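You operate a simulated robot arm through the tools that you are given. There is no shell and no other tool. Be economical: measure what you need, move in short steps, check, and stop when the job is done.

You run a simulated robot arm. Do the job below in one go: nothing can be reset, and whatever is moved stays where it is left.

JOB
Park the carriage with its handle up, then brush the dust off bench and rail.
Fine: put the red brush back. Set down upright: red brush. What is to be rubbed or washed off counts as gone when no trace of it is left.

The check looks at the end state, three seconds after you hand in, the way a careful person would. Anything else that was tipped, shoved, dropped, spilled or broken makes it a failure.

ROBOT AND FRAMES
A 7-joint arm with a two-finger parallel gripper, fixed in place. Base frame: the origin is at the foot of the arm, x ahead of it, y to its left, z up; the work surface is at about z = 86.5. Lengths are in cm, angles in degrees, forces in N, time in s.
With the tool pointing down near the work surface it reaches from about 22 to 74 cm from the base axis. Its first joint turns from -166.0 to 166.0 degrees. Payload 1.57 kg.
The tool frame sits at the grasp point between the pads (the TCP): z along the fingers, y along the line on which they close. The tips reach 3 cm beyond it. Largest opening 11 cm; finger width 2.4, thickness 1.2; the body of the gripper, 4.8 by 11.2 cm, starts 7.8 cm behind the TCP.
Orientation is that of the tool frame in the base frame, as [roll, pitch, yaw] about the fixed x, y, z axes, in that order (R = Rz(yaw) Ry(pitch) Rx(roll)). With the fingers straight down and closing along the base's y, the tool's x points along the base's -x, its y along +y and its z along -z.

CONTROLS
- The arm moves only by the tool apply_moves. Its argument "rows" is a list of rows, each a list of 6 numbers: the shift along the base's x, y, z in cm, then the turn, a rotation vector about the base's x, y, z in degrees. In form: [[x, y, z, rx, ry, rz], ...]. A call has 1 to 10 rows; each row is the pose to reach, as a shift and turn from the pose commanded when the call began. "jaw" is the finger opening in cm, from 0 to 11, set as the call begins (left out, the last holds). A row lasts 0.2 s, in which the tool goes at most 5 cm and 8.6 degrees; a call with a longer step from one row to the next is refused whole, and so is a gripper value outside its range. A pose out of reach is approached as far as the arm can. The call stops where the force on the tool passes 40 N (or 10 N more than at its start, if that is more) or the arm is blocked; 0.2 s more then pass. Each finger travels about 4.5 cm/s and halts on what it meets, pressing with about 21 N; the grip force reading is that of the motor and also rises with nothing between the fingers. The clock runs only during rows and for 0.2 s after the last one: add rows that repeat a pose to give the fingers time. The reply holds the time, the measured pose of the TCP, the force on the tool along the base axes, the opening and the grip force, in the units named above and with some noise, with the torque about the TCP (base axes, N m) and any sound that the robot's microphone picked up.
- Cameras (640 x 400 px; columns grow to the right, rows downward): "scene" is fixed at [23.31, -49.3, 152.82]; the picture's right is [0.72, -0.69, 0.00], its down [-0.54, -0.56, -0.64] and it looks along [0.44, 0.46, -0.77] (base axes); focal length 218 px, centre (320, 200). "wrist" rides on the gripper at [7, 1.6, -14.1] in the tool frame; the picture's right is [-0.23, 0.97, 0.00], its down [-0.86, -0.20, -0.48] and it looks along [-0.47, -0.11, 0.88] (tool axes); focal length 222 px, centre (320, 200). There is no depth. A picture from a camera that has moved, and an enlarged one, comes with that camera's place and axes in the base frame and with its lens. The place of the scene camera against the robot may be out by one fixed shift of up to 1.8 cm in any direction.
- snapshot(camera): a new picture of that camera. It takes no simulated time.
- slide_trunk(by): slides the trunk up (or, below 0, down) by that many cm; the arm rides with it, the base frame stays. It gives what a move gives, with no picture.
- zoom(camera, box): a new picture of the part [left, top, right, bottom] of that camera's present view, enlarged. It takes no simulated time.
- finish_job(): hands the job in; it is judged then, once.

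Go step by step. Nothing tells you positions but the pictures and the camera data: compare them with the known pose of the tool, close in by small moves and look again before you grip or let go. The budget is 120 turns and 76 pictures, counting those below and the enlarged ones. Unless the task says otherwise, let go and move clear before handing in, and close with one line.

The tools are called after ">>>" by a JSON object that holds its "method" and its "body". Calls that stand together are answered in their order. apply_moves: Moves the arm, as the interface text tells. Its arguments: {"type":"object","properties":{"rows":{"type":"array","items":{"type":"array","items":{"type":"number"}}},"jaw":{"type":"number"}},"required":["rows"]} The other tools are called the same way: slide_trunk (by) slides the trunk up or down; snapshot (camera) takes a picture; zoom (camera, box) takes an enlarged picture of a part of a camera's view; finish_job () hands the job in.

At the start:

```text
clock: 0.0
position: [47.03, -21.35, 130.65]
tcp_rot: [-180.0, 0.1, 179.8]
wrist_force: [0.0, 0.1, 0.1]
ft_torque: [0.0, 0.06, 0.02]
width: 11.01
grasp_force: 0.0
trunk travel left (down, up): [-52.5, 6.5]
```

scene: 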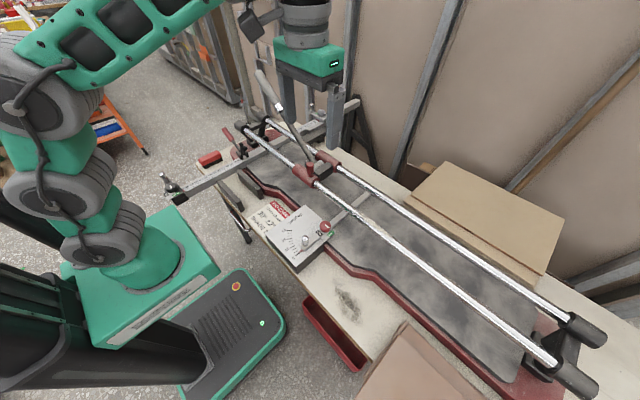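
wrist: 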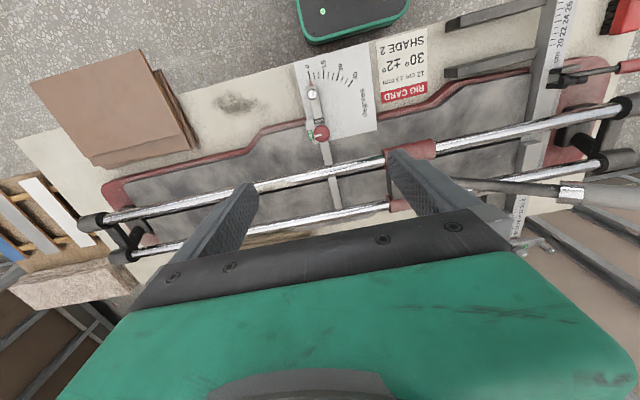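

I see a tile-cutter-like rig with two rails, a carriage with a long handle, a card, and a red brush at the far left end. I'll zoom in for details first.

>>> {"method": "zoom", "body": {"camera": "scene", "box": [160, 60, 380, 200]}}

>>> {"method": "zoom", "body": {"camera": "scene", "box": [230, 180, 390, 280]}}

>>> {"method": "zoom", "body": {"camera": "wrist", "box": [280, 20, 440, 120]}}

>>> {"method": "zoom", "body": {"camera": "scene", "box": [300, 240, 620, 400]}}

```text
2.86 times, centred on (270, 130) of scene
camera zoom: at [23.31, -49.3, 152.82], right [0.72, -0.69, 0.0], down [-0.54, -0.56, -0.64], along [0.44, 0.46, -0.77], focal length 622 px, centre (463, 400)
```

zoom: 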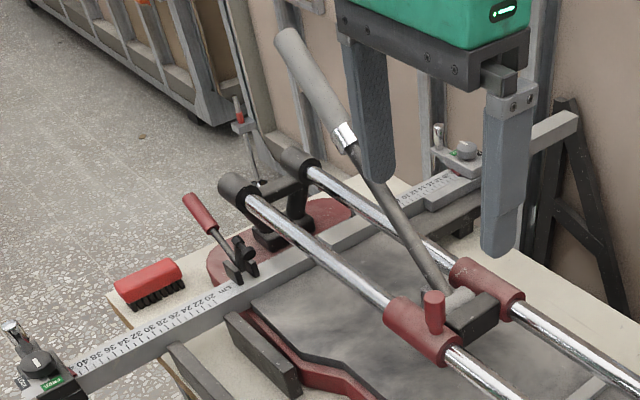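

```text
4.00 times, centred on (310, 230) of scene
camera zoom: at [23.31, -49.3, 152.82], right [0.72, -0.69, 0.0], down [-0.54, -0.56, -0.64], along [0.44, 0.46, -0.77], focal length 872 px, centre (360, 80)
```

zoom: 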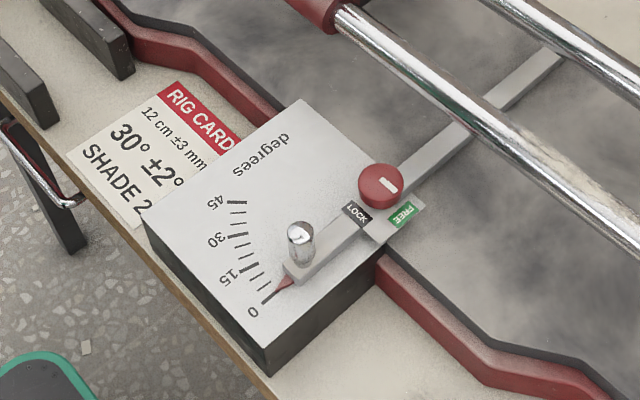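

```text
4.00 times, centred on (360, 70) of wrist
camera zoom: at [40.0, -19.73, 144.83], right [0.23, 0.97, 0.0], down [0.86, -0.2, 0.48], along [0.47, -0.11, -0.88], focal length 888 px, centre (160, 720)
```

zoom: 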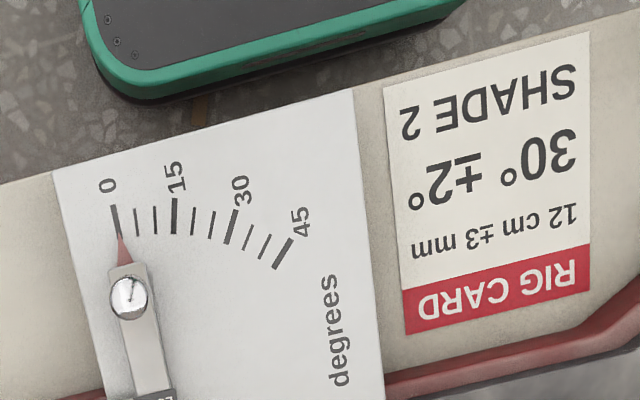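

```text
2.00 times, centred on (460, 320) of scene
camera zoom: at [23.31, -49.3, 152.82], right [0.72, -0.69, 0.0], down [-0.54, -0.56, -0.64], along [0.44, 0.46, -0.77], focal length 436 px, centre (40, -40)
```

zoom: 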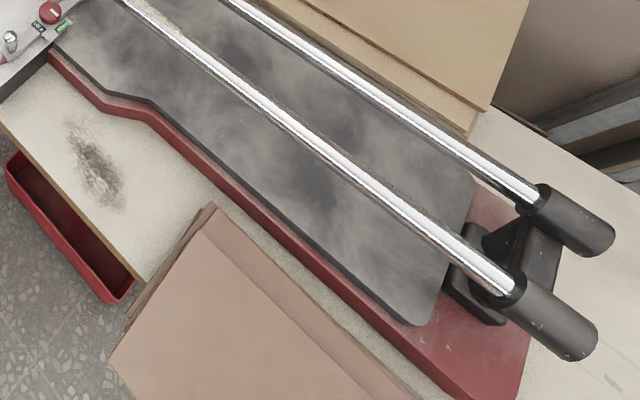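

The card's 12 cm and 30° are not part of this job. I'll back off towards the base and look at the carriage, handle and far end.

>>> {"method": "apply_moves", "body": {"rows": [[-4, 0, 2, 0, 0, 0], [-8, 2, 3, 0, 0, 0], [-11, 6, 4, 0, 0, 0], [-12, 11, 5, 0, 0, 0], [-12, 16, 5, 0, 0, 0], [-12, 20, 5, 0, 0, 0]]}}

>>> {"method": "snapshot", "body": {"camera": "wrist"}}

>>> {"method": "snapshot", "body": {"camera": "scene"}}

```text
refused: row 3 steps farther than a row can; nothing moved
```

```text
69 pictures are left
camera wrist: at [40.0, -19.73, 144.83], right [0.23, 0.97, 0.0], down [0.86, -0.2, 0.48], along [0.47, -0.11, -0.88], focal length 222 px, centre (320, 200)
```

wrist: 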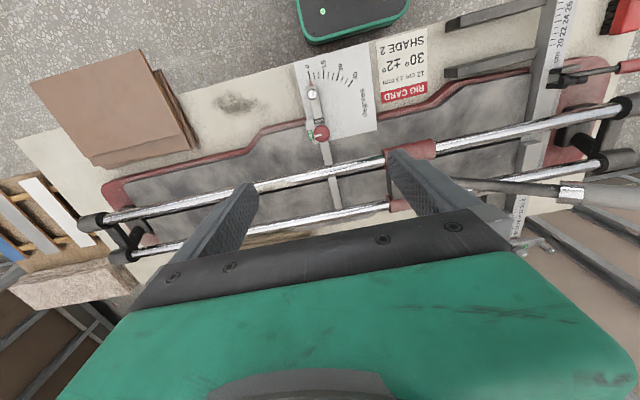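

```text
68 pictures are left
```

scene: 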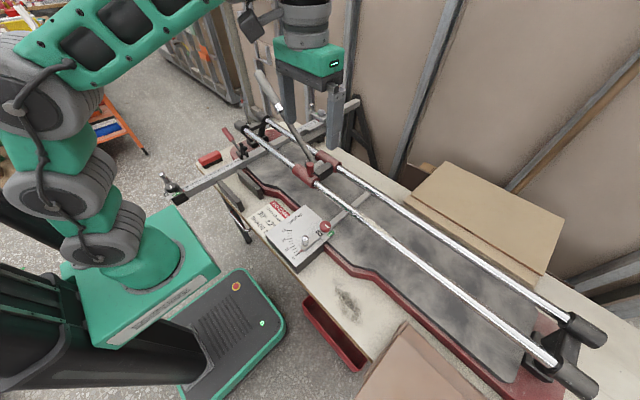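

The step was slightly too long, so I'll repeat it with smaller ones.

>>> {"method": "apply_moves", "body": {"rows": [[-4, 0, 2, 0, 0, 0], [-7, 2, 4, 0, 0, 0], [-9, 6, 5, 0, 0, 0], [-11, 10, 5, 0, 0, 0], [-12, 14, 5, 0, 0, 0], [-12, 18, 5, 0, 0, 0], [-12, 22, 5, 0, 0, 0]]}}

```text
clock: 1.6
position: [35.03, 0.65, 135.58]
tcp_rot: [-180.0, 0.0, 179.9]
wrist_force: [-1.0, 1.1, 0.1]
ft_torque: [0.02, 0.02, 0.01]
width: 11.0
grasp_force: 0.1
trunk travel left (down, up): [-52.5, 6.5]
```

>>> {"method": "snapshot", "body": {"camera": "wrist"}}

>>> {"method": "snapshot", "body": {"camera": "scene"}}

```text
67 pictures are left
camera wrist: at [28.03, 2.32, 149.82], right [0.23, 0.97, 0.0], down [0.86, -0.2, 0.48], along [0.47, -0.11, -0.88], focal length 222 px, centre (320, 200)
```

wrist: 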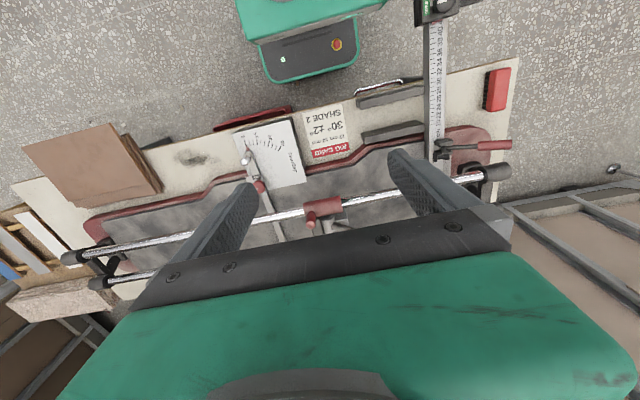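

```text
66 pictures are left
```

scene: 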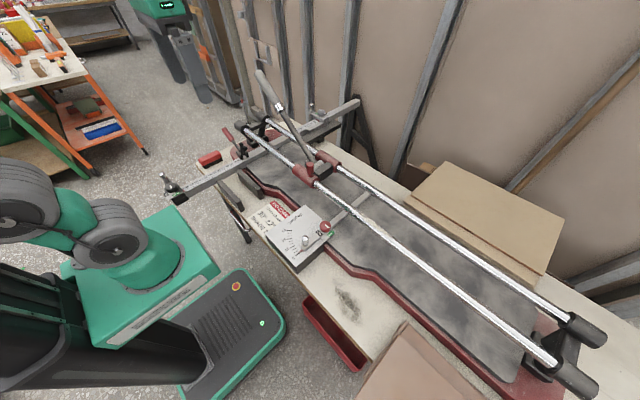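

>>> {"method": "zoom", "body": {"camera": "scene", "box": [215, 60, 375, 160]}}

>>> {"method": "zoom", "body": {"camera": "scene", "box": [280, 140, 400, 215]}}

>>> {"method": "zoom", "body": {"camera": "scene", "box": [190, 110, 290, 172]}}

>>> {"method": "zoom", "body": {"camera": "scene", "box": [350, 185, 450, 247]}}

```text
4.00 times, centred on (295, 110) of scene
camera zoom: at [23.31, -49.3, 152.82], right [0.72, -0.69, 0.0], down [-0.54, -0.56, -0.64], along [0.44, 0.46, -0.77], focal length 872 px, centre (420, 560)
```

zoom: 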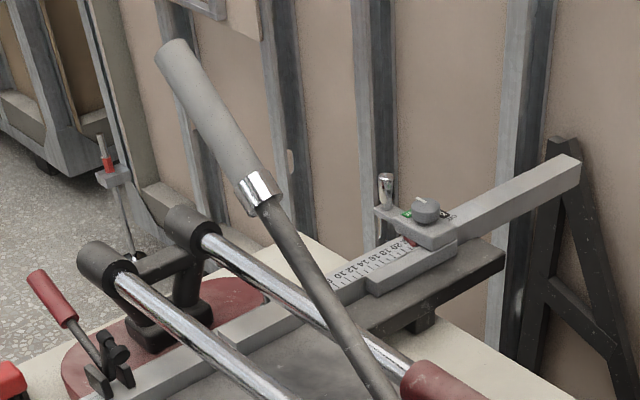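

```text
5.33 times, centred on (340, 178) of scene
camera zoom: at [23.31, -49.3, 152.82], right [0.72, -0.69, 0.0], down [-0.54, -0.56, -0.64], along [0.44, 0.46, -0.77], focal length 1162 px, centre (213, 320)
```

zoom: 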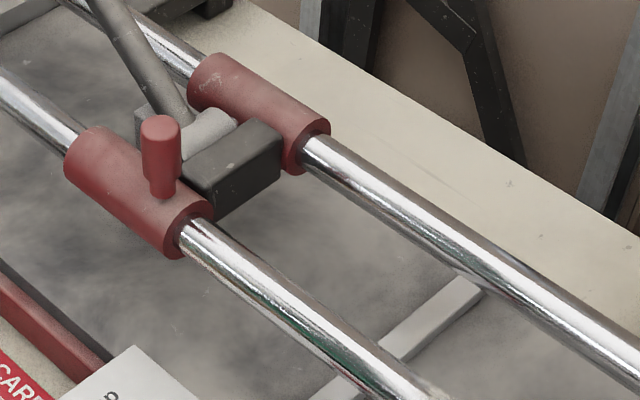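

```text
6.40 times, centred on (240, 141) of scene
camera zoom: at [23.31, -49.3, 152.82], right [0.72, -0.69, 0.0], down [-0.54, -0.56, -0.64], along [0.44, 0.46, -0.77], focal length 1394 px, centre (832, 578)
```

zoom: 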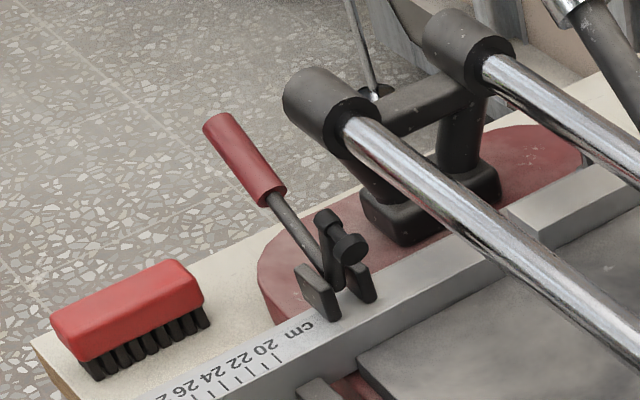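

```text
6.40 times, centred on (400, 216) of scene
camera zoom: at [23.31, -49.3, 152.82], right [0.72, -0.69, 0.0], down [-0.54, -0.56, -0.64], along [0.44, 0.46, -0.77], focal length 1394 px, centre (-192, 98)
```

zoom: 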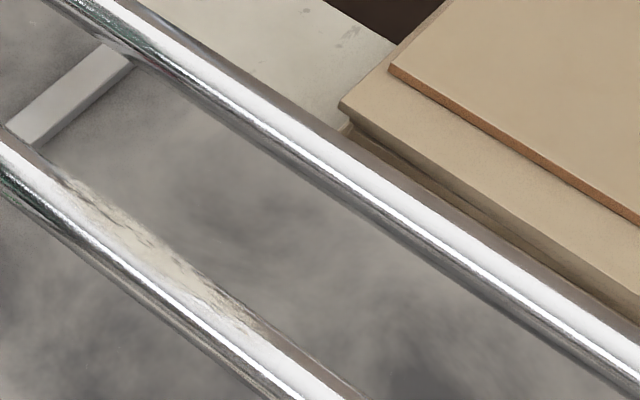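

>>> {"method": "zoom", "body": {"camera": "wrist", "box": [240, 150, 400, 250]}}

>>> {"method": "zoom", "body": {"camera": "wrist", "box": [400, 50, 560, 200]}}

```text
4.00 times, centred on (320, 200) of wrist
camera zoom: at [28.03, 2.32, 149.82], right [0.23, 0.97, 0.0], down [0.86, -0.2, 0.48], along [0.47, -0.11, -0.88], focal length 888 px, centre (320, 200)
```

zoom: 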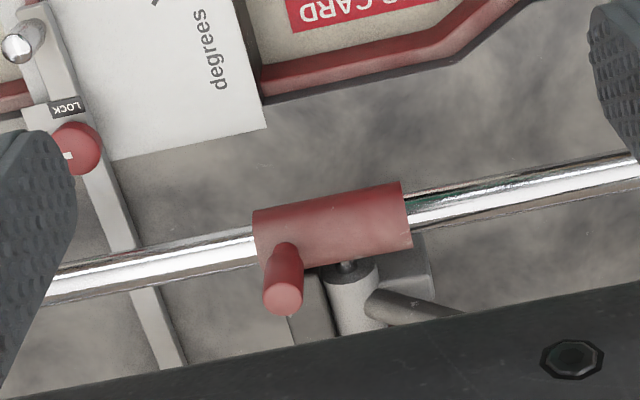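

```text
2.67 times, centred on (480, 125) of wrist
camera zoom: at [28.03, 2.32, 149.82], right [0.23, 0.97, 0.0], down [0.86, -0.2, 0.48], along [0.47, -0.11, -0.88], focal length 592 px, centre (-107, 400)
```

zoom: 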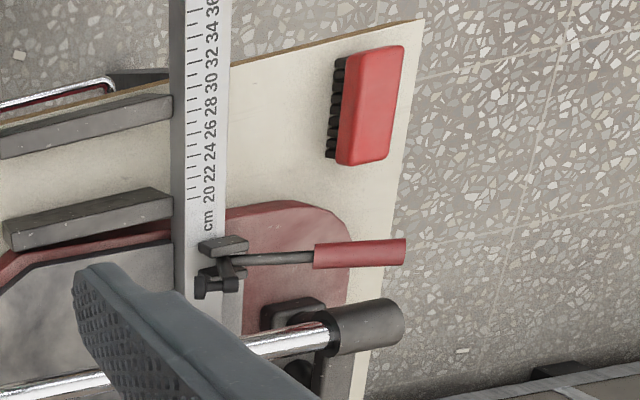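

The peg on the carriage is at about (57, -6.5, 107). The near rail runs along y at x≈57, with its reachable stop near y≈35. I'll move the closed fingers to the -y side of the peg so I can push the carriage to that stop.

>>> {"method": "apply_moves", "body": {"rows": [[0, -4, 0, 0, 0, 0], [0, -8, 0, 0, 0, 0], [2, -12, 0, 0, 0, 0], [6, -13, -2, 0, 0, 0], [10, -13, -4, 0, 0, 0], [14, -13, -6, 0, 0, 0], [18, -13, -8, 0, 0, 0], [22, -13, -10, 0, 0, 0], [22, -13, -14, 0, 0, 0], [22, -13, -18, 0, 0, 0]], "jaw": 0}}

>>> {"method": "zoom", "body": {"camera": "scene", "box": [240, 90, 400, 220]}}

>>> {"method": "snapshot", "body": {"camera": "wrist"}}

```text
clock: 3.8
position: [57.14, -12.12, 117.68]
tcp_rot: [180.0, 0.1, 179.9]
wrist_force: [-0.7, 0.4, 0.1]
ft_torque: [0.02, 0.0, -0.03]
width: 0.0
grasp_force: 20.6
trunk travel left (down, up): [-52.5, 6.5]
```

```text
3.08 times, centred on (320, 155) of scene
camera zoom: at [23.31, -49.3, 152.82], right [0.72, -0.69, 0.0], down [-0.54, -0.56, -0.64], along [0.44, 0.46, -0.77], focal length 670 px, centre (320, 338)
```

zoom: 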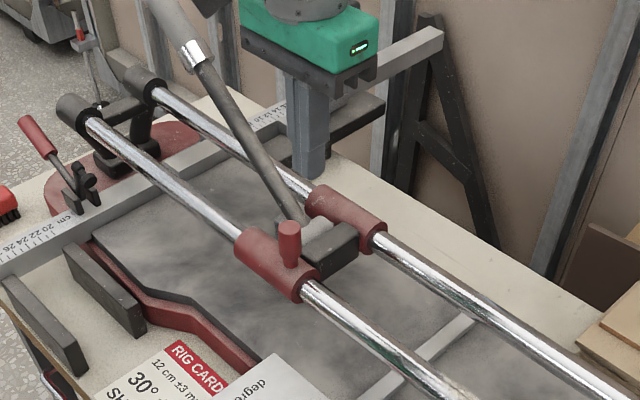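

```text
58 pictures are left
camera wrist: at [50.06, -10.58, 131.87], right [0.23, 0.97, 0.0], down [0.85, -0.2, 0.48], along [0.47, -0.11, -0.88], focal length 222 px, centre (320, 200)
```

wrist: 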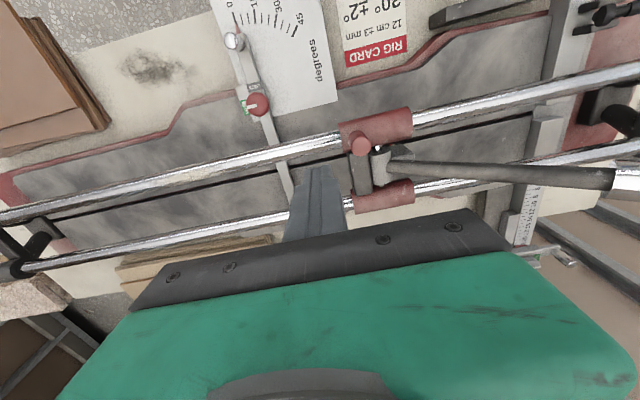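

>>> {"method": "apply_moves", "body": {"rows": [[0, 0, -4, 0, 0, 0], [0, 0, -8, 0, 0, 0], [0, 0, -11, 0, 0, 0], [0, 0, -11, 0, 0, 0]]}}

>>> {"method": "zoom", "body": {"camera": "scene", "box": [240, 120, 370, 200]}}

>>> {"method": "snapshot", "body": {"camera": "wrist"}}

```text
clock: 4.8
position: [57.11, -12.3, 106.66]
tcp_rot: [180.0, 0.1, -180.0]
wrist_force: [-0.4, -0.1, -0.7]
ft_torque: [0.02, -0.01, 0.0]
width: 0.01
grasp_force: 21.3
trunk travel left (down, up): [-52.5, 6.5]
```

```text
4.92 times, centred on (305, 160) of scene
camera zoom: at [23.31, -49.3, 152.82], right [0.72, -0.69, 0.0], down [-0.54, -0.56, -0.64], along [0.44, 0.46, -0.77], focal length 1073 px, centre (394, 397)
```

zoom: 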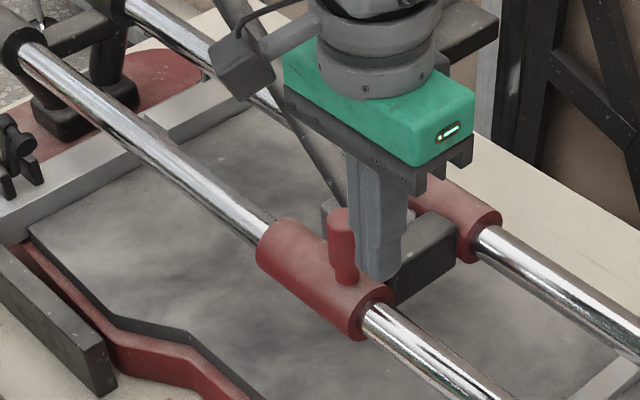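

```text
56 pictures are left
camera wrist: at [50.07, -10.63, 120.85], right [0.23, 0.97, 0.0], down [0.85, -0.2, 0.48], along [0.47, -0.11, -0.88], focal length 222 px, centre (320, 200)
```

wrist: 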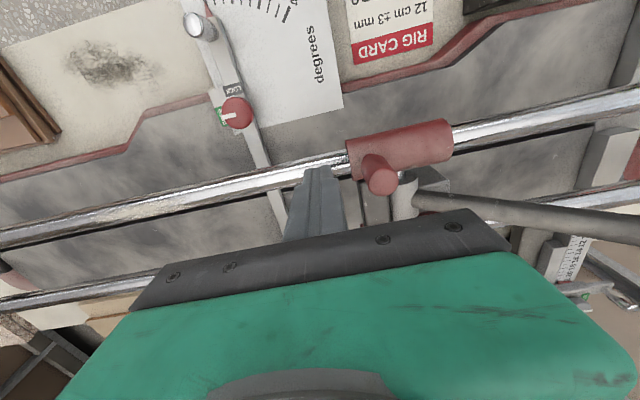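

>>> {"method": "apply_moves", "body": {"rows": [[0, 1.5, 0, 0, 0, 0], [0, 3, 0, 0, 0, 0], [0, 4.5, 0, 0, 0, 0], [0, 6, 0, 0, 0, 0]]}}

>>> {"method": "zoom", "body": {"camera": "scene", "box": [220, 60, 380, 200]}}

```text
clock: 5.8
position: [56.99, -6.17, 106.67]
tcp_rot: [-180.0, 0.0, -179.9]
wrist_force: [-0.7, -0.2, 0.2]
ft_torque: [0.05, -0.01, 0.0]
width: 0.03
grasp_force: 20.9
trunk travel left (down, up): [-52.5, 6.5]
```

```text
2.86 times, centred on (300, 130) of scene
camera zoom: at [23.31, -49.3, 152.82], right [0.72, -0.69, 0.0], down [-0.54, -0.56, -0.64], along [0.44, 0.46, -0.77], focal length 622 px, centre (377, 400)
```

zoom: 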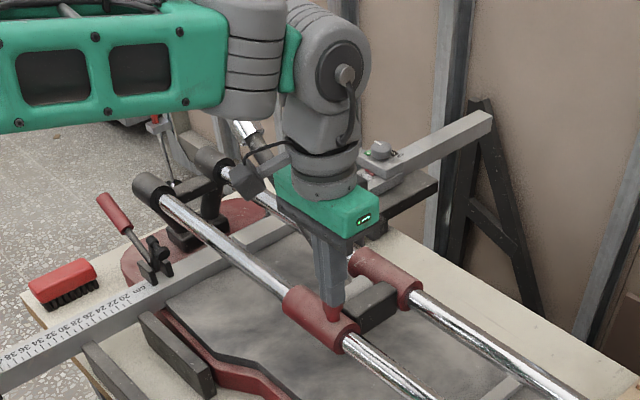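

The carriage slides along with very little force. I'll keep pushing toward the +y stop.

>>> {"method": "apply_moves", "body": {"rows": [[0, 2, 0, 0, 0, 0], [0, 4, 0, 0, 0, 0], [0, 6, 0, 0, 0, 0], [0, 8, 0, 0, 0, 0], [0, 10, 0, 0, 0, 0], [0, 12, 0, 0, 0, 0]]}}

>>> {"method": "snapshot", "body": {"camera": "scene"}}

>>> {"method": "snapshot", "body": {"camera": "wrist"}}

```text
clock: 7.2
position: [56.88, 5.7, 106.64]
tcp_rot: [-179.9, 0.0, -179.9]
wrist_force: [-2.0, -0.4, 1.5]
ft_torque: [0.0, 0.07, 0.0]
width: 0.0
grasp_force: 21.2
trunk travel left (down, up): [-52.5, 6.5]
```

```text
54 pictures are left
```

scene: 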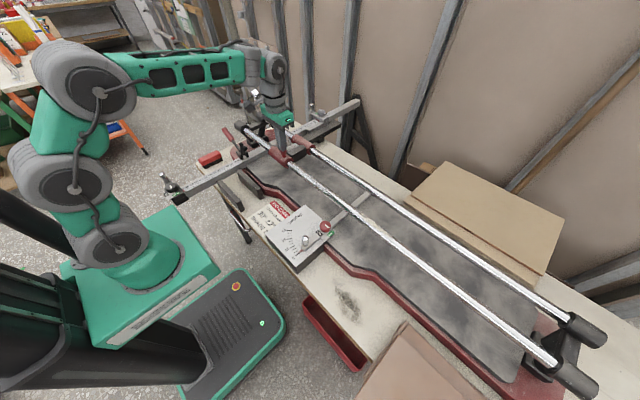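

```text
53 pictures are left
camera wrist: at [50.0, 7.35, 120.84], right [0.23, 0.97, 0.0], down [0.86, -0.2, 0.48], along [0.47, -0.11, -0.88], focal length 222 px, centre (320, 200)
```

wrist: 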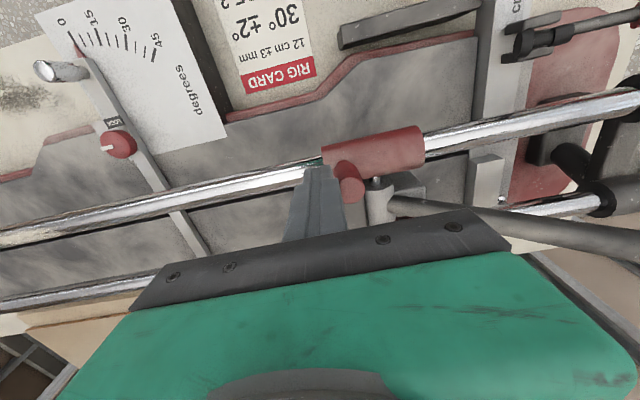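

>>> {"method": "apply_moves", "body": {"rows": [[0, 2, 0, 0, 0, 0], [0, 4, 0, 0, 0, 0], [0, 6, 0, 0, 0, 0], [0, 8, 0, 0, 0, 0], [0, 10, 0, 0, 0, 0], [0, 12, 0, 0, 0, 0]]}}

>>> {"method": "snapshot", "body": {"camera": "wrist"}}

```text
clock: 8.6
position: [56.92, 17.75, 106.56]
tcp_rot: [-179.9, 0.0, -179.9]
wrist_force: [-1.1, 0.0, -0.3]
ft_torque: [0.04, -0.08, 0.03]
width: 0.0
grasp_force: 20.8
trunk travel left (down, up): [-52.5, 6.5]
```

```text
52 pictures are left
camera wrist: at [49.99, 19.37, 120.82], right [0.23, 0.97, 0.0], down [0.85, -0.2, 0.48], along [0.47, -0.11, -0.88], focal length 222 px, centre (320, 200)
```

wrist: 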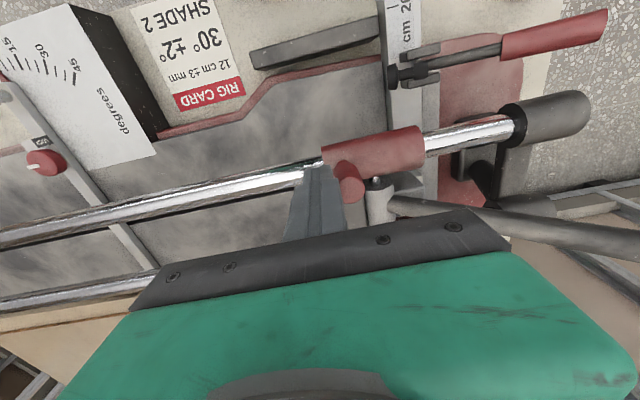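

About 7.5 cm of gap remains to the end cap, so I'll push on in small steps until it stops.

>>> {"method": "apply_moves", "body": {"rows": [[0, 2, 0, 0, 0, 0], [0, 4, 0, 0, 0, 0], [0, 5, 0, 0, 0, 0], [0, 5.7, 0, 0, 0, 0], [0, 6.4, 0, 0, 0, 0], [0, 7.1, 0, 0, 0, 0], [0, 7.6, 0, 0, 0, 0], [0, 8.1, 0, 0, 0, 0], [0, 8.6, 0, 0, 0, 0]]}}

>>> {"method": "snapshot", "body": {"camera": "wrist"}}

```text
clock: 9.1
position: [57.02, 19.32, 106.61]
tcp_rot: [-179.8, -0.5, 178.6]
wrist_force: [1.1, -27.3, 4.1]
ft_torque: [-0.65, -0.08, -0.3]
width: 0.0
grasp_force: 20.8
trunk travel left (down, up): [-52.5, 6.5]
stopped in row 2: the force on the tool passed its limit at 46 N (the readings are from after the stop); the commanded pose is now the measured one
```

```text
51 pictures are left
camera wrist: at [50.15, 21.18, 120.88], right [0.25, 0.97, -0.01], down [0.85, -0.22, 0.47], along [0.46, -0.12, -0.88], focal length 222 px, centre (320, 200)
```

wrist: 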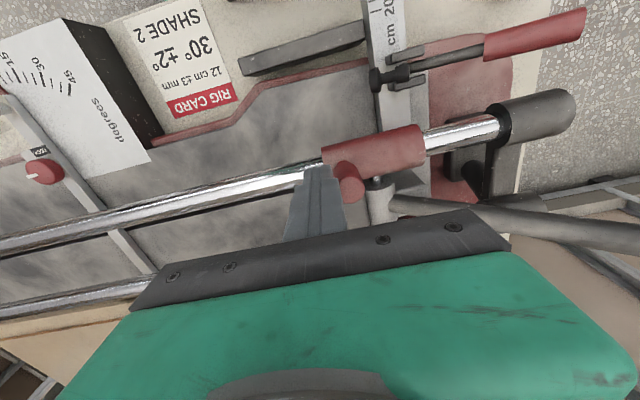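

>>> {"method": "zoom", "body": {"camera": "scene", "box": [190, 60, 350, 190]}}

```text
3.08 times, centred on (270, 125) of scene
camera zoom: at [23.31, -49.3, 152.82], right [0.72, -0.69, 0.0], down [-0.54, -0.56, -0.64], along [0.44, 0.46, -0.77], focal length 670 px, centre (474, 431)
```

zoom: 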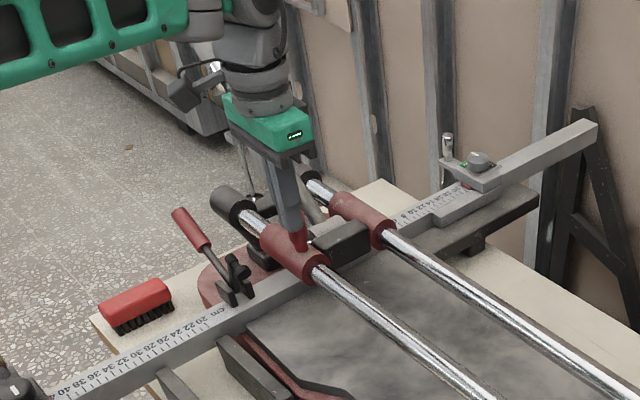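

The carriage hit a firm stop at about peg y≈21. Next I'll retreat and turn the gripper so the jaw closes along x, then look at the handle.

>>> {"method": "apply_moves", "body": {"rows": [[0, -3, 0, 0, 0, 0], [0, -5, 2, 0, 0, 8.5], [0, -6, 6, 0, 0, 17], [0, -8, 10, 0, 0, 25.5], [0, -10, 14, 0, 0, 34], [0, -12, 18, 0, 0, 42.5], [0, -14, 20, 0, 0, 51], [1, -14, 21, 0, 0, 59.5], [2, -14, 21, 0, 0, 68], [3, -14, 21, 0, 0, 76.5]]}}

>>> {"method": "apply_moves", "body": {"rows": [[0.5, 0, 0, 0, 0, 8.5], [1, 0, 0, 0, 0, 14]], "jaw": 6}}

>>> {"method": "snapshot", "body": {"camera": "wrist"}}

>>> {"method": "snapshot", "body": {"camera": "scene"}}

```text
clock: 11.3
position: [59.91, 5.89, 127.54]
tcp_rot: [-179.9, -0.4, -104.3]
wrist_force: [0.6, -0.1, 0.3]
ft_torque: [0.02, 0.02, 0.01]
width: 0.0
grasp_force: 21.2
trunk travel left (down, up): [-52.5, 6.5]
```

```text
clock: 11.9
position: [60.99, 5.91, 127.65]
tcp_rot: [-179.8, -0.5, -90.2]
wrist_force: [0.2, 0.7, 0.5]
ft_torque: [-0.01, -0.03, -0.03]
width: 4.99
grasp_force: 0.0
trunk travel left (down, up): [-52.5, 6.5]
```

```text
49 pictures are left
camera wrist: at [59.28, -1.04, 141.79], right [-0.97, 0.23, -0.01], down [0.2, 0.86, 0.47], along [0.11, 0.46, -0.88], focal length 222 px, centre (320, 200)
```

wrist: 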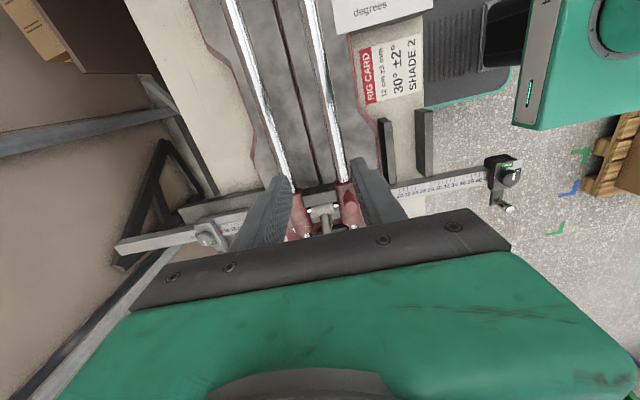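

```text
48 pictures are left
```

scene: 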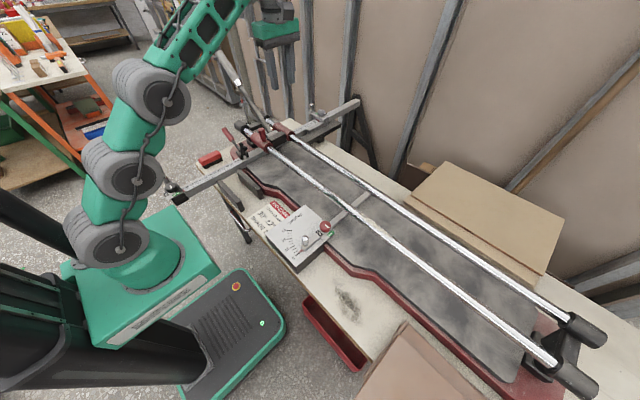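

>>> {"method": "zoom", "body": {"camera": "wrist", "box": [260, 160, 400, 247]}}

>>> {"method": "zoom", "body": {"camera": "scene", "box": [190, 35, 330, 170]}}

```text
4.57 times, centred on (330, 204) of wrist
camera zoom: at [59.28, -1.04, 141.79], right [-0.97, 0.23, -0.01], down [0.2, 0.86, 0.47], along [0.11, 0.46, -0.88], focal length 1015 px, centre (274, 184)
```

zoom: 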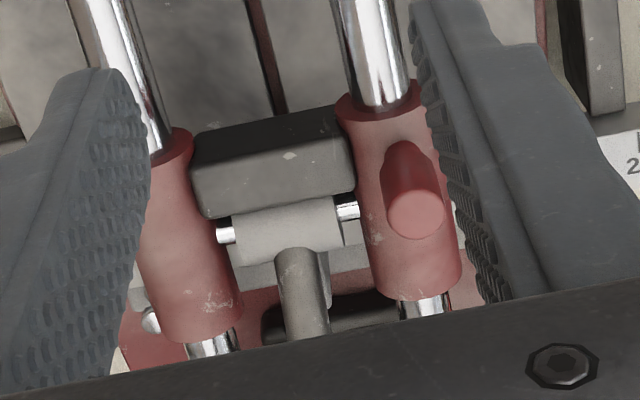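

```text
2.96 times, centred on (260, 102) of scene
camera zoom: at [23.31, -49.3, 152.82], right [0.72, -0.69, 0.0], down [-0.54, -0.56, -0.64], along [0.44, 0.46, -0.77], focal length 646 px, centre (498, 489)
```

zoom: 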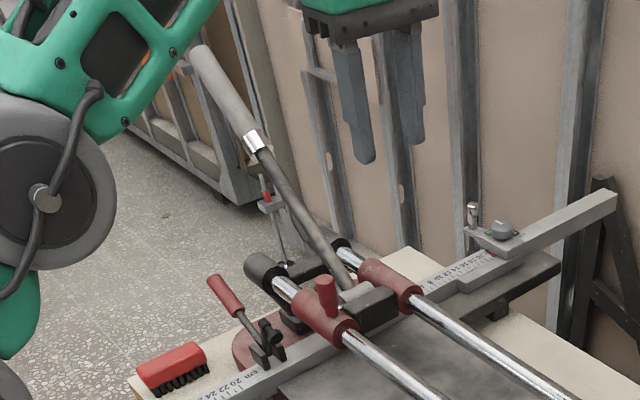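

The handle pivots at about (64.4, 23, 100) and leans about 39° above horizontal toward +y. I'll go to a pre-grasp pose behind the rod with the tool tilted 25° and look again.

>>> {"method": "apply_moves", "body": {"rows": [[1, 4, 0, 5, 0, 0], [2, 8, -1, 10, 0, 0], [3, 12, -3, 15, 0, 0], [3.4, 15, -5, 20, 0, 0], [3.4, 18, -7, 25, 0, 0], [3.4, 20, -8, 25, 0, 0]], "jaw": 7}}

>>> {"method": "snapshot", "body": {"camera": "wrist"}}

>>> {"method": "zoom", "body": {"camera": "scene", "box": [190, 35, 330, 170]}}

```text
clock: 13.3
position: [62.38, 24.6, 118.82]
tcp_rot: [-179.7, 24.7, -90.2]
wrist_force: [0.7, 0.1, -0.5]
ft_torque: [-0.01, 0.08, -0.01]
width: 7.02
grasp_force: 0.0
out of reach, approached as far as the arm can: row 1, 2, 3, 4, 5, 6
trunk travel left (down, up): [-52.5, 6.5]
```

```text
45 pictures are left
camera wrist: at [60.52, 12.42, 128.76], right [-0.97, 0.21, 0.09], down [0.2, 0.58, 0.79], along [0.12, 0.79, -0.6], focal length 222 px, centre (320, 200)
```

wrist: 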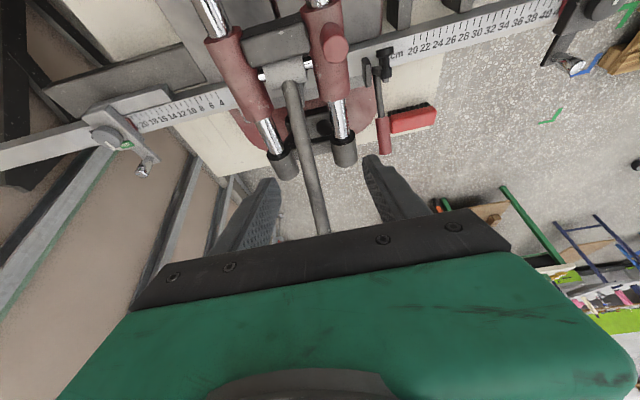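

```text
2.96 times, centred on (260, 102) of scene
camera zoom: at [23.31, -49.3, 152.82], right [0.72, -0.69, 0.0], down [-0.54, -0.56, -0.64], along [0.44, 0.46, -0.77], focal length 646 px, centre (498, 489)
```

zoom: 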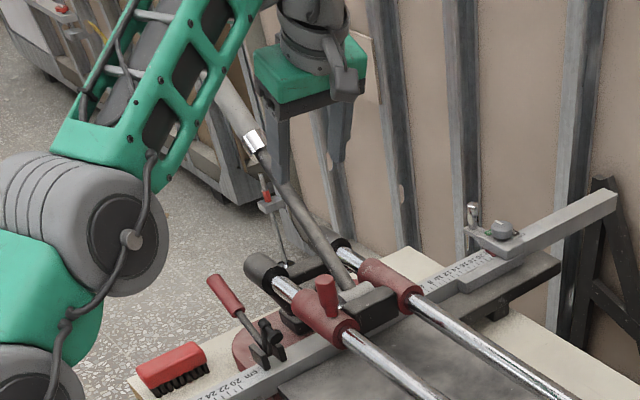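

The arm is at full stretch here. I'll lower the trunk 8 cm to gain reach and recheck the pose.

>>> {"method": "slide_trunk", "body": {"by": -8}}

```text
clock: 14.5
position: [62.24, 24.62, 110.91]
tcp_rot: [-179.8, 24.5, -90.3]
wrist_force: [0.5, -0.2, -0.8]
ft_torque: [-0.01, 0.05, 0.0]
width: 7.02
grasp_force: 0.1
trunk travel left (down, up): [-44.5, 14.5]
```

>>> {"method": "apply_moves", "body": {"rows": [[0.5, 0, 1, 7.5, 0, 0], [1.2, 1, 1, 15, 0, 0], [1.8, 2, 0, 15, 0, 0], [2.4, 3, -1, 15, 0, 0]]}}

>>> {"method": "snapshot", "body": {"camera": "wrist"}}

>>> {"method": "zoom", "body": {"camera": "scene", "box": [190, 35, 330, 170]}}

```text
clock: 15.5
position: [61.18, 28.35, 110.36]
tcp_rot: [-176.1, 30.0, -90.1]
wrist_force: [-0.6, -0.3, 0.3]
ft_torque: [-0.03, -0.03, -0.01]
width: 6.99
grasp_force: 0.0
out of reach, approached as far as the arm can: row 1, 2, 3, 4
trunk travel left (down, up): [-44.5, 14.5]
```

```text
43 pictures are left
camera wrist: at [58.5, 15.4, 119.14], right [-0.97, 0.23, 0.06], down [0.17, 0.49, 0.85], along [0.17, 0.84, -0.52], focal length 222 px, centre (320, 200)
```

wrist: 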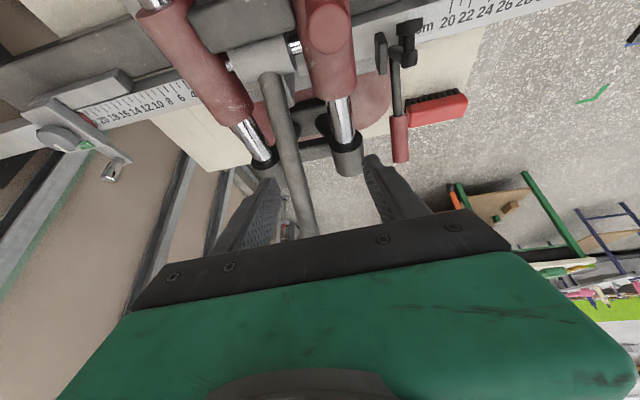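

```text
2.96 times, centred on (260, 102) of scene
camera zoom: at [23.31, -49.3, 152.82], right [0.72, -0.69, 0.0], down [-0.54, -0.56, -0.64], along [0.44, 0.46, -0.77], focal length 646 px, centre (498, 489)
```

zoom: 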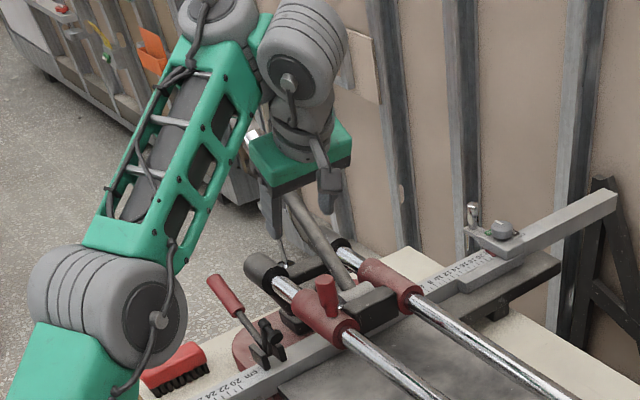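

Tilting along y costs reach. Instead I'll point the tool outward along x and pitched down, so the closed fingers form a bar under the rod to lift it. First I'll back off and level the tool.

>>> {"method": "apply_moves", "body": {"rows": [[-0.5, -3, 3, -7.5, 0, 0], [-2, -6, 6, -15, 0, 0], [-4, -9, 9, -22.5, 0, 0], [-6, -12, 11, -30, 0, 0], [-9, -14, 11, -30, 0, 0]]}}

```text
clock: 16.7
position: [52.18, 14.37, 121.53]
tcp_rot: [-176.0, 0.1, -90.2]
wrist_force: [-0.6, 0.1, 0.0]
ft_torque: [0.0, 0.06, 0.01]
width: 7.0
grasp_force: 0.0
trunk travel left (down, up): [-44.5, 14.5]
```

>>> {"method": "apply_moves", "body": {"rows": [[-1, 1, 0, 0, 4, 0], [-2, 2, 0, 0, 4, -7], [-3, 4, 0, 0, 4, -15], [-4, 6, 0, 0, 4, -23], [-5, 8, 0, 0, 4, -31], [-6, 10, 0, 0, 4, -39], [-7, 12, 0, 0, 4, -47], [-8, 14, 0, 0, 4, -55], [-8, 16, 0, 0, 4, -63], [-8, 18, 0, 0, 4, -71]], "jaw": 0}}

>>> {"method": "apply_moves", "body": {"rows": [[0, 1, 0, 0, 0, -8], [0, 2, 0, 0, 0, -16], [0, 3, 0, 0, 0, -19]]}}

>>> {"method": "apply_moves", "body": {"rows": [[0, 1, 0, 0, -8, 0], [0, 2, 0, 0, -16, 0], [0, 2, 0, 0, -24, 0], [0, 2, 0, 0, -32, 0], [0, 2, 0, 0, -40, 0], [0, 2, 0, 0, -48, 0], [0, 2, 0, 0, -55, 0]]}}

>>> {"method": "snapshot", "body": {"camera": "wrist"}}

>>> {"method": "snapshot", "body": {"camera": "scene"}}

```text
clock: 18.9
position: [44.24, 32.5, 121.45]
tcp_rot: [-179.0, -2.3, -161.3]
wrist_force: [-0.6, -0.5, -0.3]
ft_torque: [0.02, 0.0, 0.03]
width: 0.0
grasp_force: 21.4
trunk travel left (down, up): [-44.5, 14.5]
```

```text
clock: 19.7
position: [44.3, 35.48, 121.57]
tcp_rot: [-179.1, -2.2, 179.7]
wrist_force: [0.1, 0.3, -1.6]
ft_torque: [-0.02, 0.02, 0.01]
width: 0.0
grasp_force: 20.5
trunk travel left (down, up): [-44.5, 14.5]
```

```text
clock: 21.3
position: [45.19, 36.94, 122.63]
tcp_rot: [179.7, 36.2, 179.8]
wrist_force: [0.4, -0.4, -0.6]
ft_torque: [0.02, 0.01, 0.0]
width: 0.0
grasp_force: 21.2
out of reach, approached as far as the arm can: row 5, 6, 7
trunk travel left (down, up): [-44.5, 14.5]
```

```text
41 pictures are left
camera wrist: at [31.18, 38.57, 130.02], right [0.18, 0.97, 0.14], down [0.41, -0.2, 0.89], along [0.89, -0.11, -0.43], focal length 222 px, centre (320, 200)
```

wrist: 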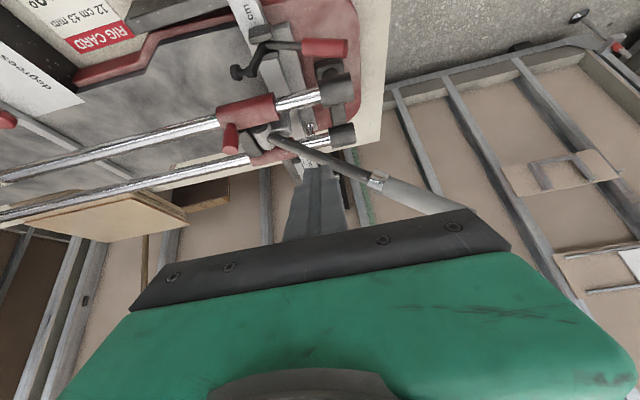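

```text
40 pictures are left
```

scene: 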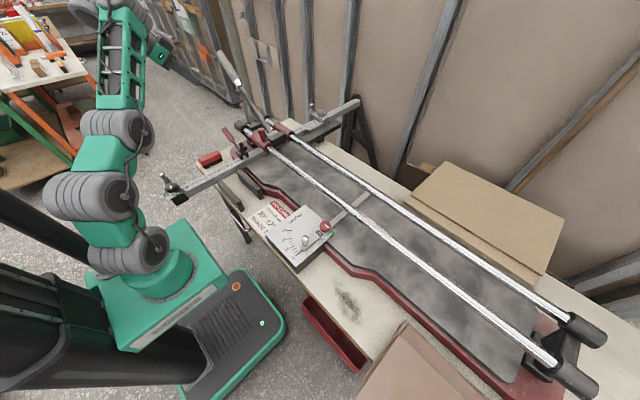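

Clear view: the handle is at about 39° and its rod passes roughly (64.5, 38, 107.5). I'll move toward a point just beneath it, staying clear on the near side.

>>> {"method": "apply_moves", "body": {"rows": [[3, 1, -2, 0, 0, 0], [5, 2, -5, 0, 0, 0], [7, 3, -8, 0, 0, 0], [9, 4, -11, 0, 0, 0], [11, 4, -14, 0, 0, 0]]}}

>>> {"method": "snapshot", "body": {"camera": "wrist"}}

```text
clock: 22.5
position: [54.48, 42.1, 111.97]
tcp_rot: [-177.2, 33.0, -179.0]
wrist_force: [1.9, 1.6, 0.0]
ft_torque: [-0.09, 0.1, -0.04]
width: 0.0
grasp_force: 20.9
out of reach, approached as far as the arm can: row 1, 2, 3, 4, 5
trunk travel left (down, up): [-44.5, 14.5]
```

```text
39 pictures are left
camera wrist: at [40.92, 44.13, 119.93], right [0.2, 0.98, 0.09], down [0.45, -0.17, 0.88], along [0.87, -0.13, -0.48], focal length 222 px, centre (320, 200)
```

wrist: 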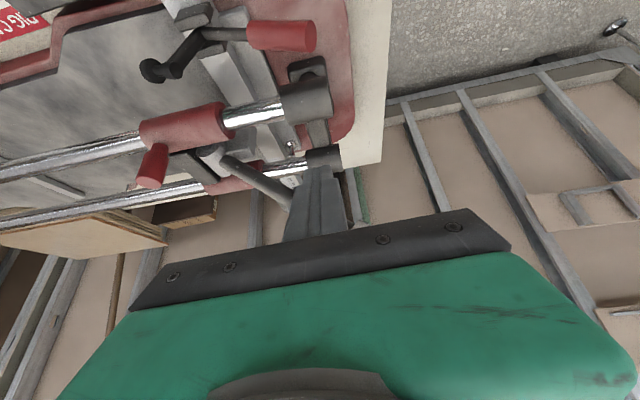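

>>> {"method": "apply_moves", "body": {"rows": [[0, 0.5, 0, 0, 8, 0], [0, 0.5, -1.5, 0, 16, 0], [0, 0.5, -2.8, 0, 22, 0], [0, 0.5, -2.8, 0, 22, 0]]}}

```text
clock: 23.5
position: [54.14, 42.44, 109.45]
tcp_rot: [-177.9, 11.3, -179.3]
wrist_force: [-0.8, -0.1, 0.1]
ft_torque: [-0.01, 0.02, -0.01]
width: 0.0
grasp_force: 21.7
trunk travel left (down, up): [-44.5, 14.5]
```

The tilt is limited by arm posture. I'll raise the TCP and lower the trunk further to gain outward tilt.

>>> {"method": "apply_moves", "body": {"rows": [[0, 0, 4, 0, 0, 0], [0, 0, 8, 0, 0, 0], [0, 0, 12, 0, 0, 0], [0, 0, 15, 0, 0, 0]]}}

>>> {"method": "slide_trunk", "body": {"by": -14}}

>>> {"method": "apply_moves", "body": {"rows": [[0, 0, 0, 0, -8, 0], [0, 0, 0, 0, -16, 0], [0, 0, 0, 0, -24, 0], [0, 0, 0, 0, -32, 0], [0, 0, 0, 0, -40, 0]]}}

>>> {"method": "snapshot", "body": {"camera": "scene"}}

```text
clock: 24.5
position: [50.13, 39.42, 118.9]
tcp_rot: [-177.7, 11.3, -179.3]
wrist_force: [-0.7, 0.5, -0.2]
ft_torque: [-0.01, 0.04, -0.06]
width: 0.04
grasp_force: 20.7
out of reach, approached as far as the arm can: row 1, 2, 3, 4
trunk travel left (down, up): [-44.5, 14.5]
```

```text
clock: 26.1
position: [50.14, 39.2, 104.91]
tcp_rot: [-177.8, 11.5, -179.2]
wrist_force: [0.2, 0.1, -0.4]
ft_torque: [-0.03, 0.0, -0.01]
width: 0.0
grasp_force: 20.0
trunk travel left (down, up): [-30.5, 28.5]
```

```text
clock: 27.4
position: [54.99, 39.2, 106.75]
tcp_rot: [179.3, 42.4, -179.1]
wrist_force: [0.5, 0.3, 0.9]
ft_torque: [0.01, 0.03, -0.02]
width: 0.0
grasp_force: 21.1
out of reach, approached as far as the arm can: row 3, 4, 5
trunk travel left (down, up): [-30.5, 28.5]
```

```text
38 pictures are left
```

scene: 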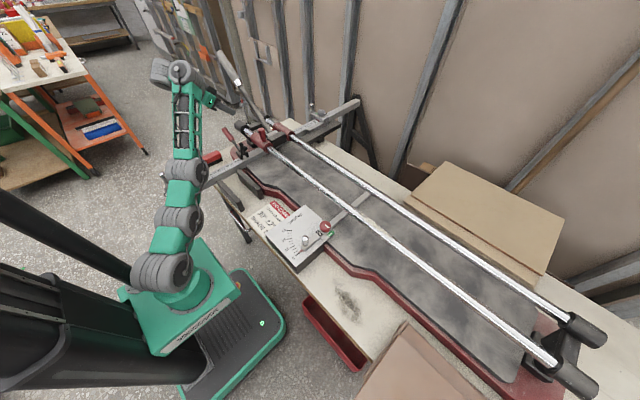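

Better plan: grip the peg and pull the carriage back near y≈0, where reach is generous. I'll raise the handle there and then push the carriage to the stop again. First I'll level the tool and raise the trunk.

>>> {"method": "apply_moves", "body": {"rows": [[-2, -1, 0, 0, 8.4, 0], [-4, -3, 0, 0, 16.8, 0], [-6, -5, 0, 0, 25.2, 0], [-7, -7, 0, 0, 33.6, 0], [-8, -9, 0, 0, 42, 0]], "jaw": 5}}

>>> {"method": "slide_trunk", "body": {"by": 18}}

```text
clock: 28.6
position: [46.9, 30.36, 106.64]
tcp_rot: [178.5, 0.1, -179.2]
wrist_force: [0.6, -0.1, -0.3]
ft_torque: [0.01, 0.03, 0.04]
width: 5.02
grasp_force: 0.0
trunk travel left (down, up): [-30.5, 28.5]
```

```text
clock: 30.6
position: [46.93, 30.3, 124.55]
tcp_rot: [178.5, 0.2, -179.2]
wrist_force: [-0.2, 0.4, 0.2]
ft_torque: [-0.02, 0.01, 0.01]
width: 5.01
grasp_force: 0.0
trunk travel left (down, up): [-48.5, 10.5]
```

>>> {"method": "apply_moves", "body": {"rows": [[2, -3, 0, 0, 0, 0], [4, -6, 0, 0, 0, 0], [7, -9.3, -1, 0, 0, 0], [10, -9.3, -3, 0, 0, 0], [11.5, -9.3, -7, 0, 0, 0], [11.5, -9.3, -11, 0, 0, 0]]}}

>>> {"method": "snapshot", "body": {"camera": "wrist"}}

>>> {"method": "zoom", "body": {"camera": "scene", "box": [190, 60, 330, 170]}}

```text
clock: 31.9
position: [58.43, 21.0, 113.53]
tcp_rot: [178.5, 0.3, -179.3]
wrist_force: [0.9, -1.1, -0.7]
ft_torque: [-0.01, 0.01, -0.02]
width: 5.03
grasp_force: 0.1
trunk travel left (down, up): [-48.5, 10.5]
```

```text
37 pictures are left
camera wrist: at [51.39, 22.09, 127.76], right [0.21, 0.98, 0.03], down [0.86, -0.2, 0.48], along [0.47, -0.08, -0.88], focal length 222 px, centre (320, 200)
```

wrist: 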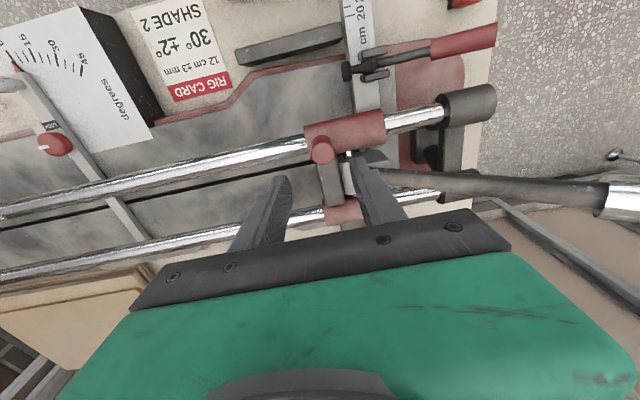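

```text
3.64 times, centred on (260, 115) of scene
camera zoom: at [23.31, -49.3, 152.82], right [0.72, -0.69, 0.0], down [-0.54, -0.56, -0.64], along [0.44, 0.46, -0.77], focal length 792 px, centre (538, 509)
```

zoom: 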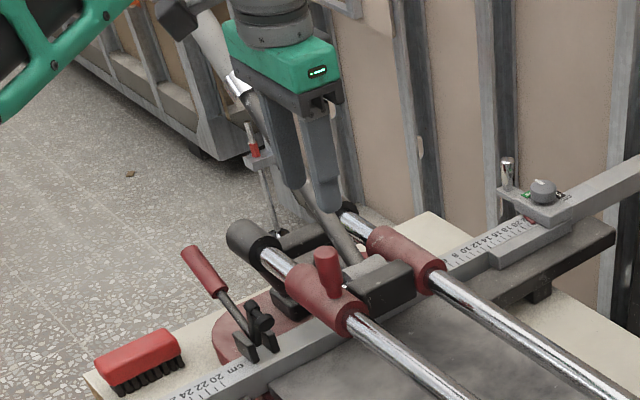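

The peg is centred between the fingers, so I'll descend and grip it.

>>> {"method": "apply_moves", "body": {"rows": [[-0.3, 0.2, -4, 0, 0, 0], [-0.3, 0.2, -6.5, 0, 0, 0], [-0.3, 0.2, -8, 0, 0, 0], [-0.3, 0.2, -8.6, 0, 0, 0]]}}

>>> {"method": "apply_moves", "body": {"rows": [[0, 0, 0, 0, 0, 0], [0, 0, 0, 0, 0, 0], [0, 0, 0, 0, 0, 0], [0, 0, 0, 0, 0, 0]], "jaw": 0.8}}

>>> {"method": "zoom", "body": {"camera": "scene", "box": [190, 60, 330, 170]}}

```text
clock: 33.0
position: [58.11, 21.21, 105.13]
tcp_rot: [178.5, 0.1, -179.3]
wrist_force: [-0.2, 0.3, -0.5]
ft_torque: [0.03, -0.01, 0.02]
width: 5.02
grasp_force: 0.1
trunk travel left (down, up): [-48.5, 10.5]
```

```text
clock: 34.0
position: [58.07, 21.25, 105.08]
tcp_rot: [178.5, 0.4, -179.2]
wrist_force: [1.1, 5.5, 1.1]
ft_torque: [-0.74, -0.29, 0.13]
width: 2.48
grasp_force: 36.7
trunk travel left (down, up): [-48.5, 10.5]
```

```text
3.64 times, centred on (260, 115) of scene
camera zoom: at [23.31, -49.3, 152.82], right [0.72, -0.69, 0.0], down [-0.54, -0.56, -0.64], along [0.44, 0.46, -0.77], focal length 792 px, centre (538, 509)
```

zoom: 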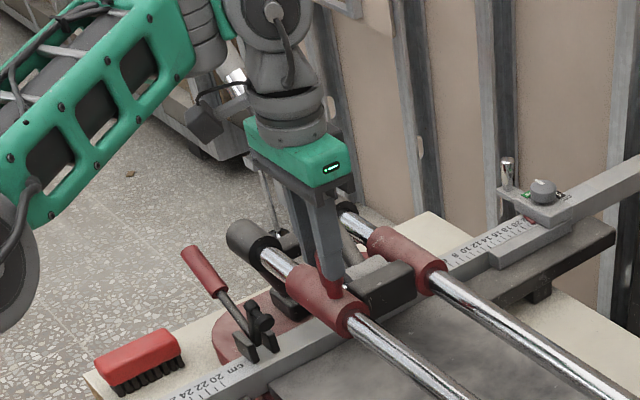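

Peg gripped (2.5 cm). Pulling the carriage back in -y.

>>> {"method": "apply_moves", "body": {"rows": [[0, -1, 0, 0, 0, 0], [0, -3, 0, 0, 0, 0], [0, -5, 0, 0, 0, 0], [0, -7, 0, 0, 0, 0], [0, -9, 0, 0, 0, 0], [0, -11, 0, 0, 0, 0], [0, -13, 0, 0, 0, 0], [0, -15, 0, 0, 0, 0], [0, -17, 0, 0, 0, 0], [0, -18, 0, 0, 0, 0]]}}

>>> {"method": "snapshot", "body": {"camera": "scene"}}

```text
clock: 36.1
position: [58.1, 3.12, 105.03]
tcp_rot: [178.5, 0.2, -179.3]
wrist_force: [-4.3, 3.0, 7.2]
ft_torque: [-0.64, 0.32, -0.14]
width: 2.49
grasp_force: 36.3
trunk travel left (down, up): [-48.5, 10.5]
```

```text
34 pictures are left
```

scene: 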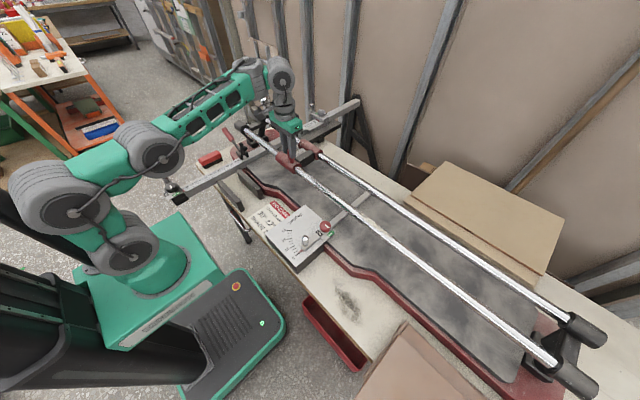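

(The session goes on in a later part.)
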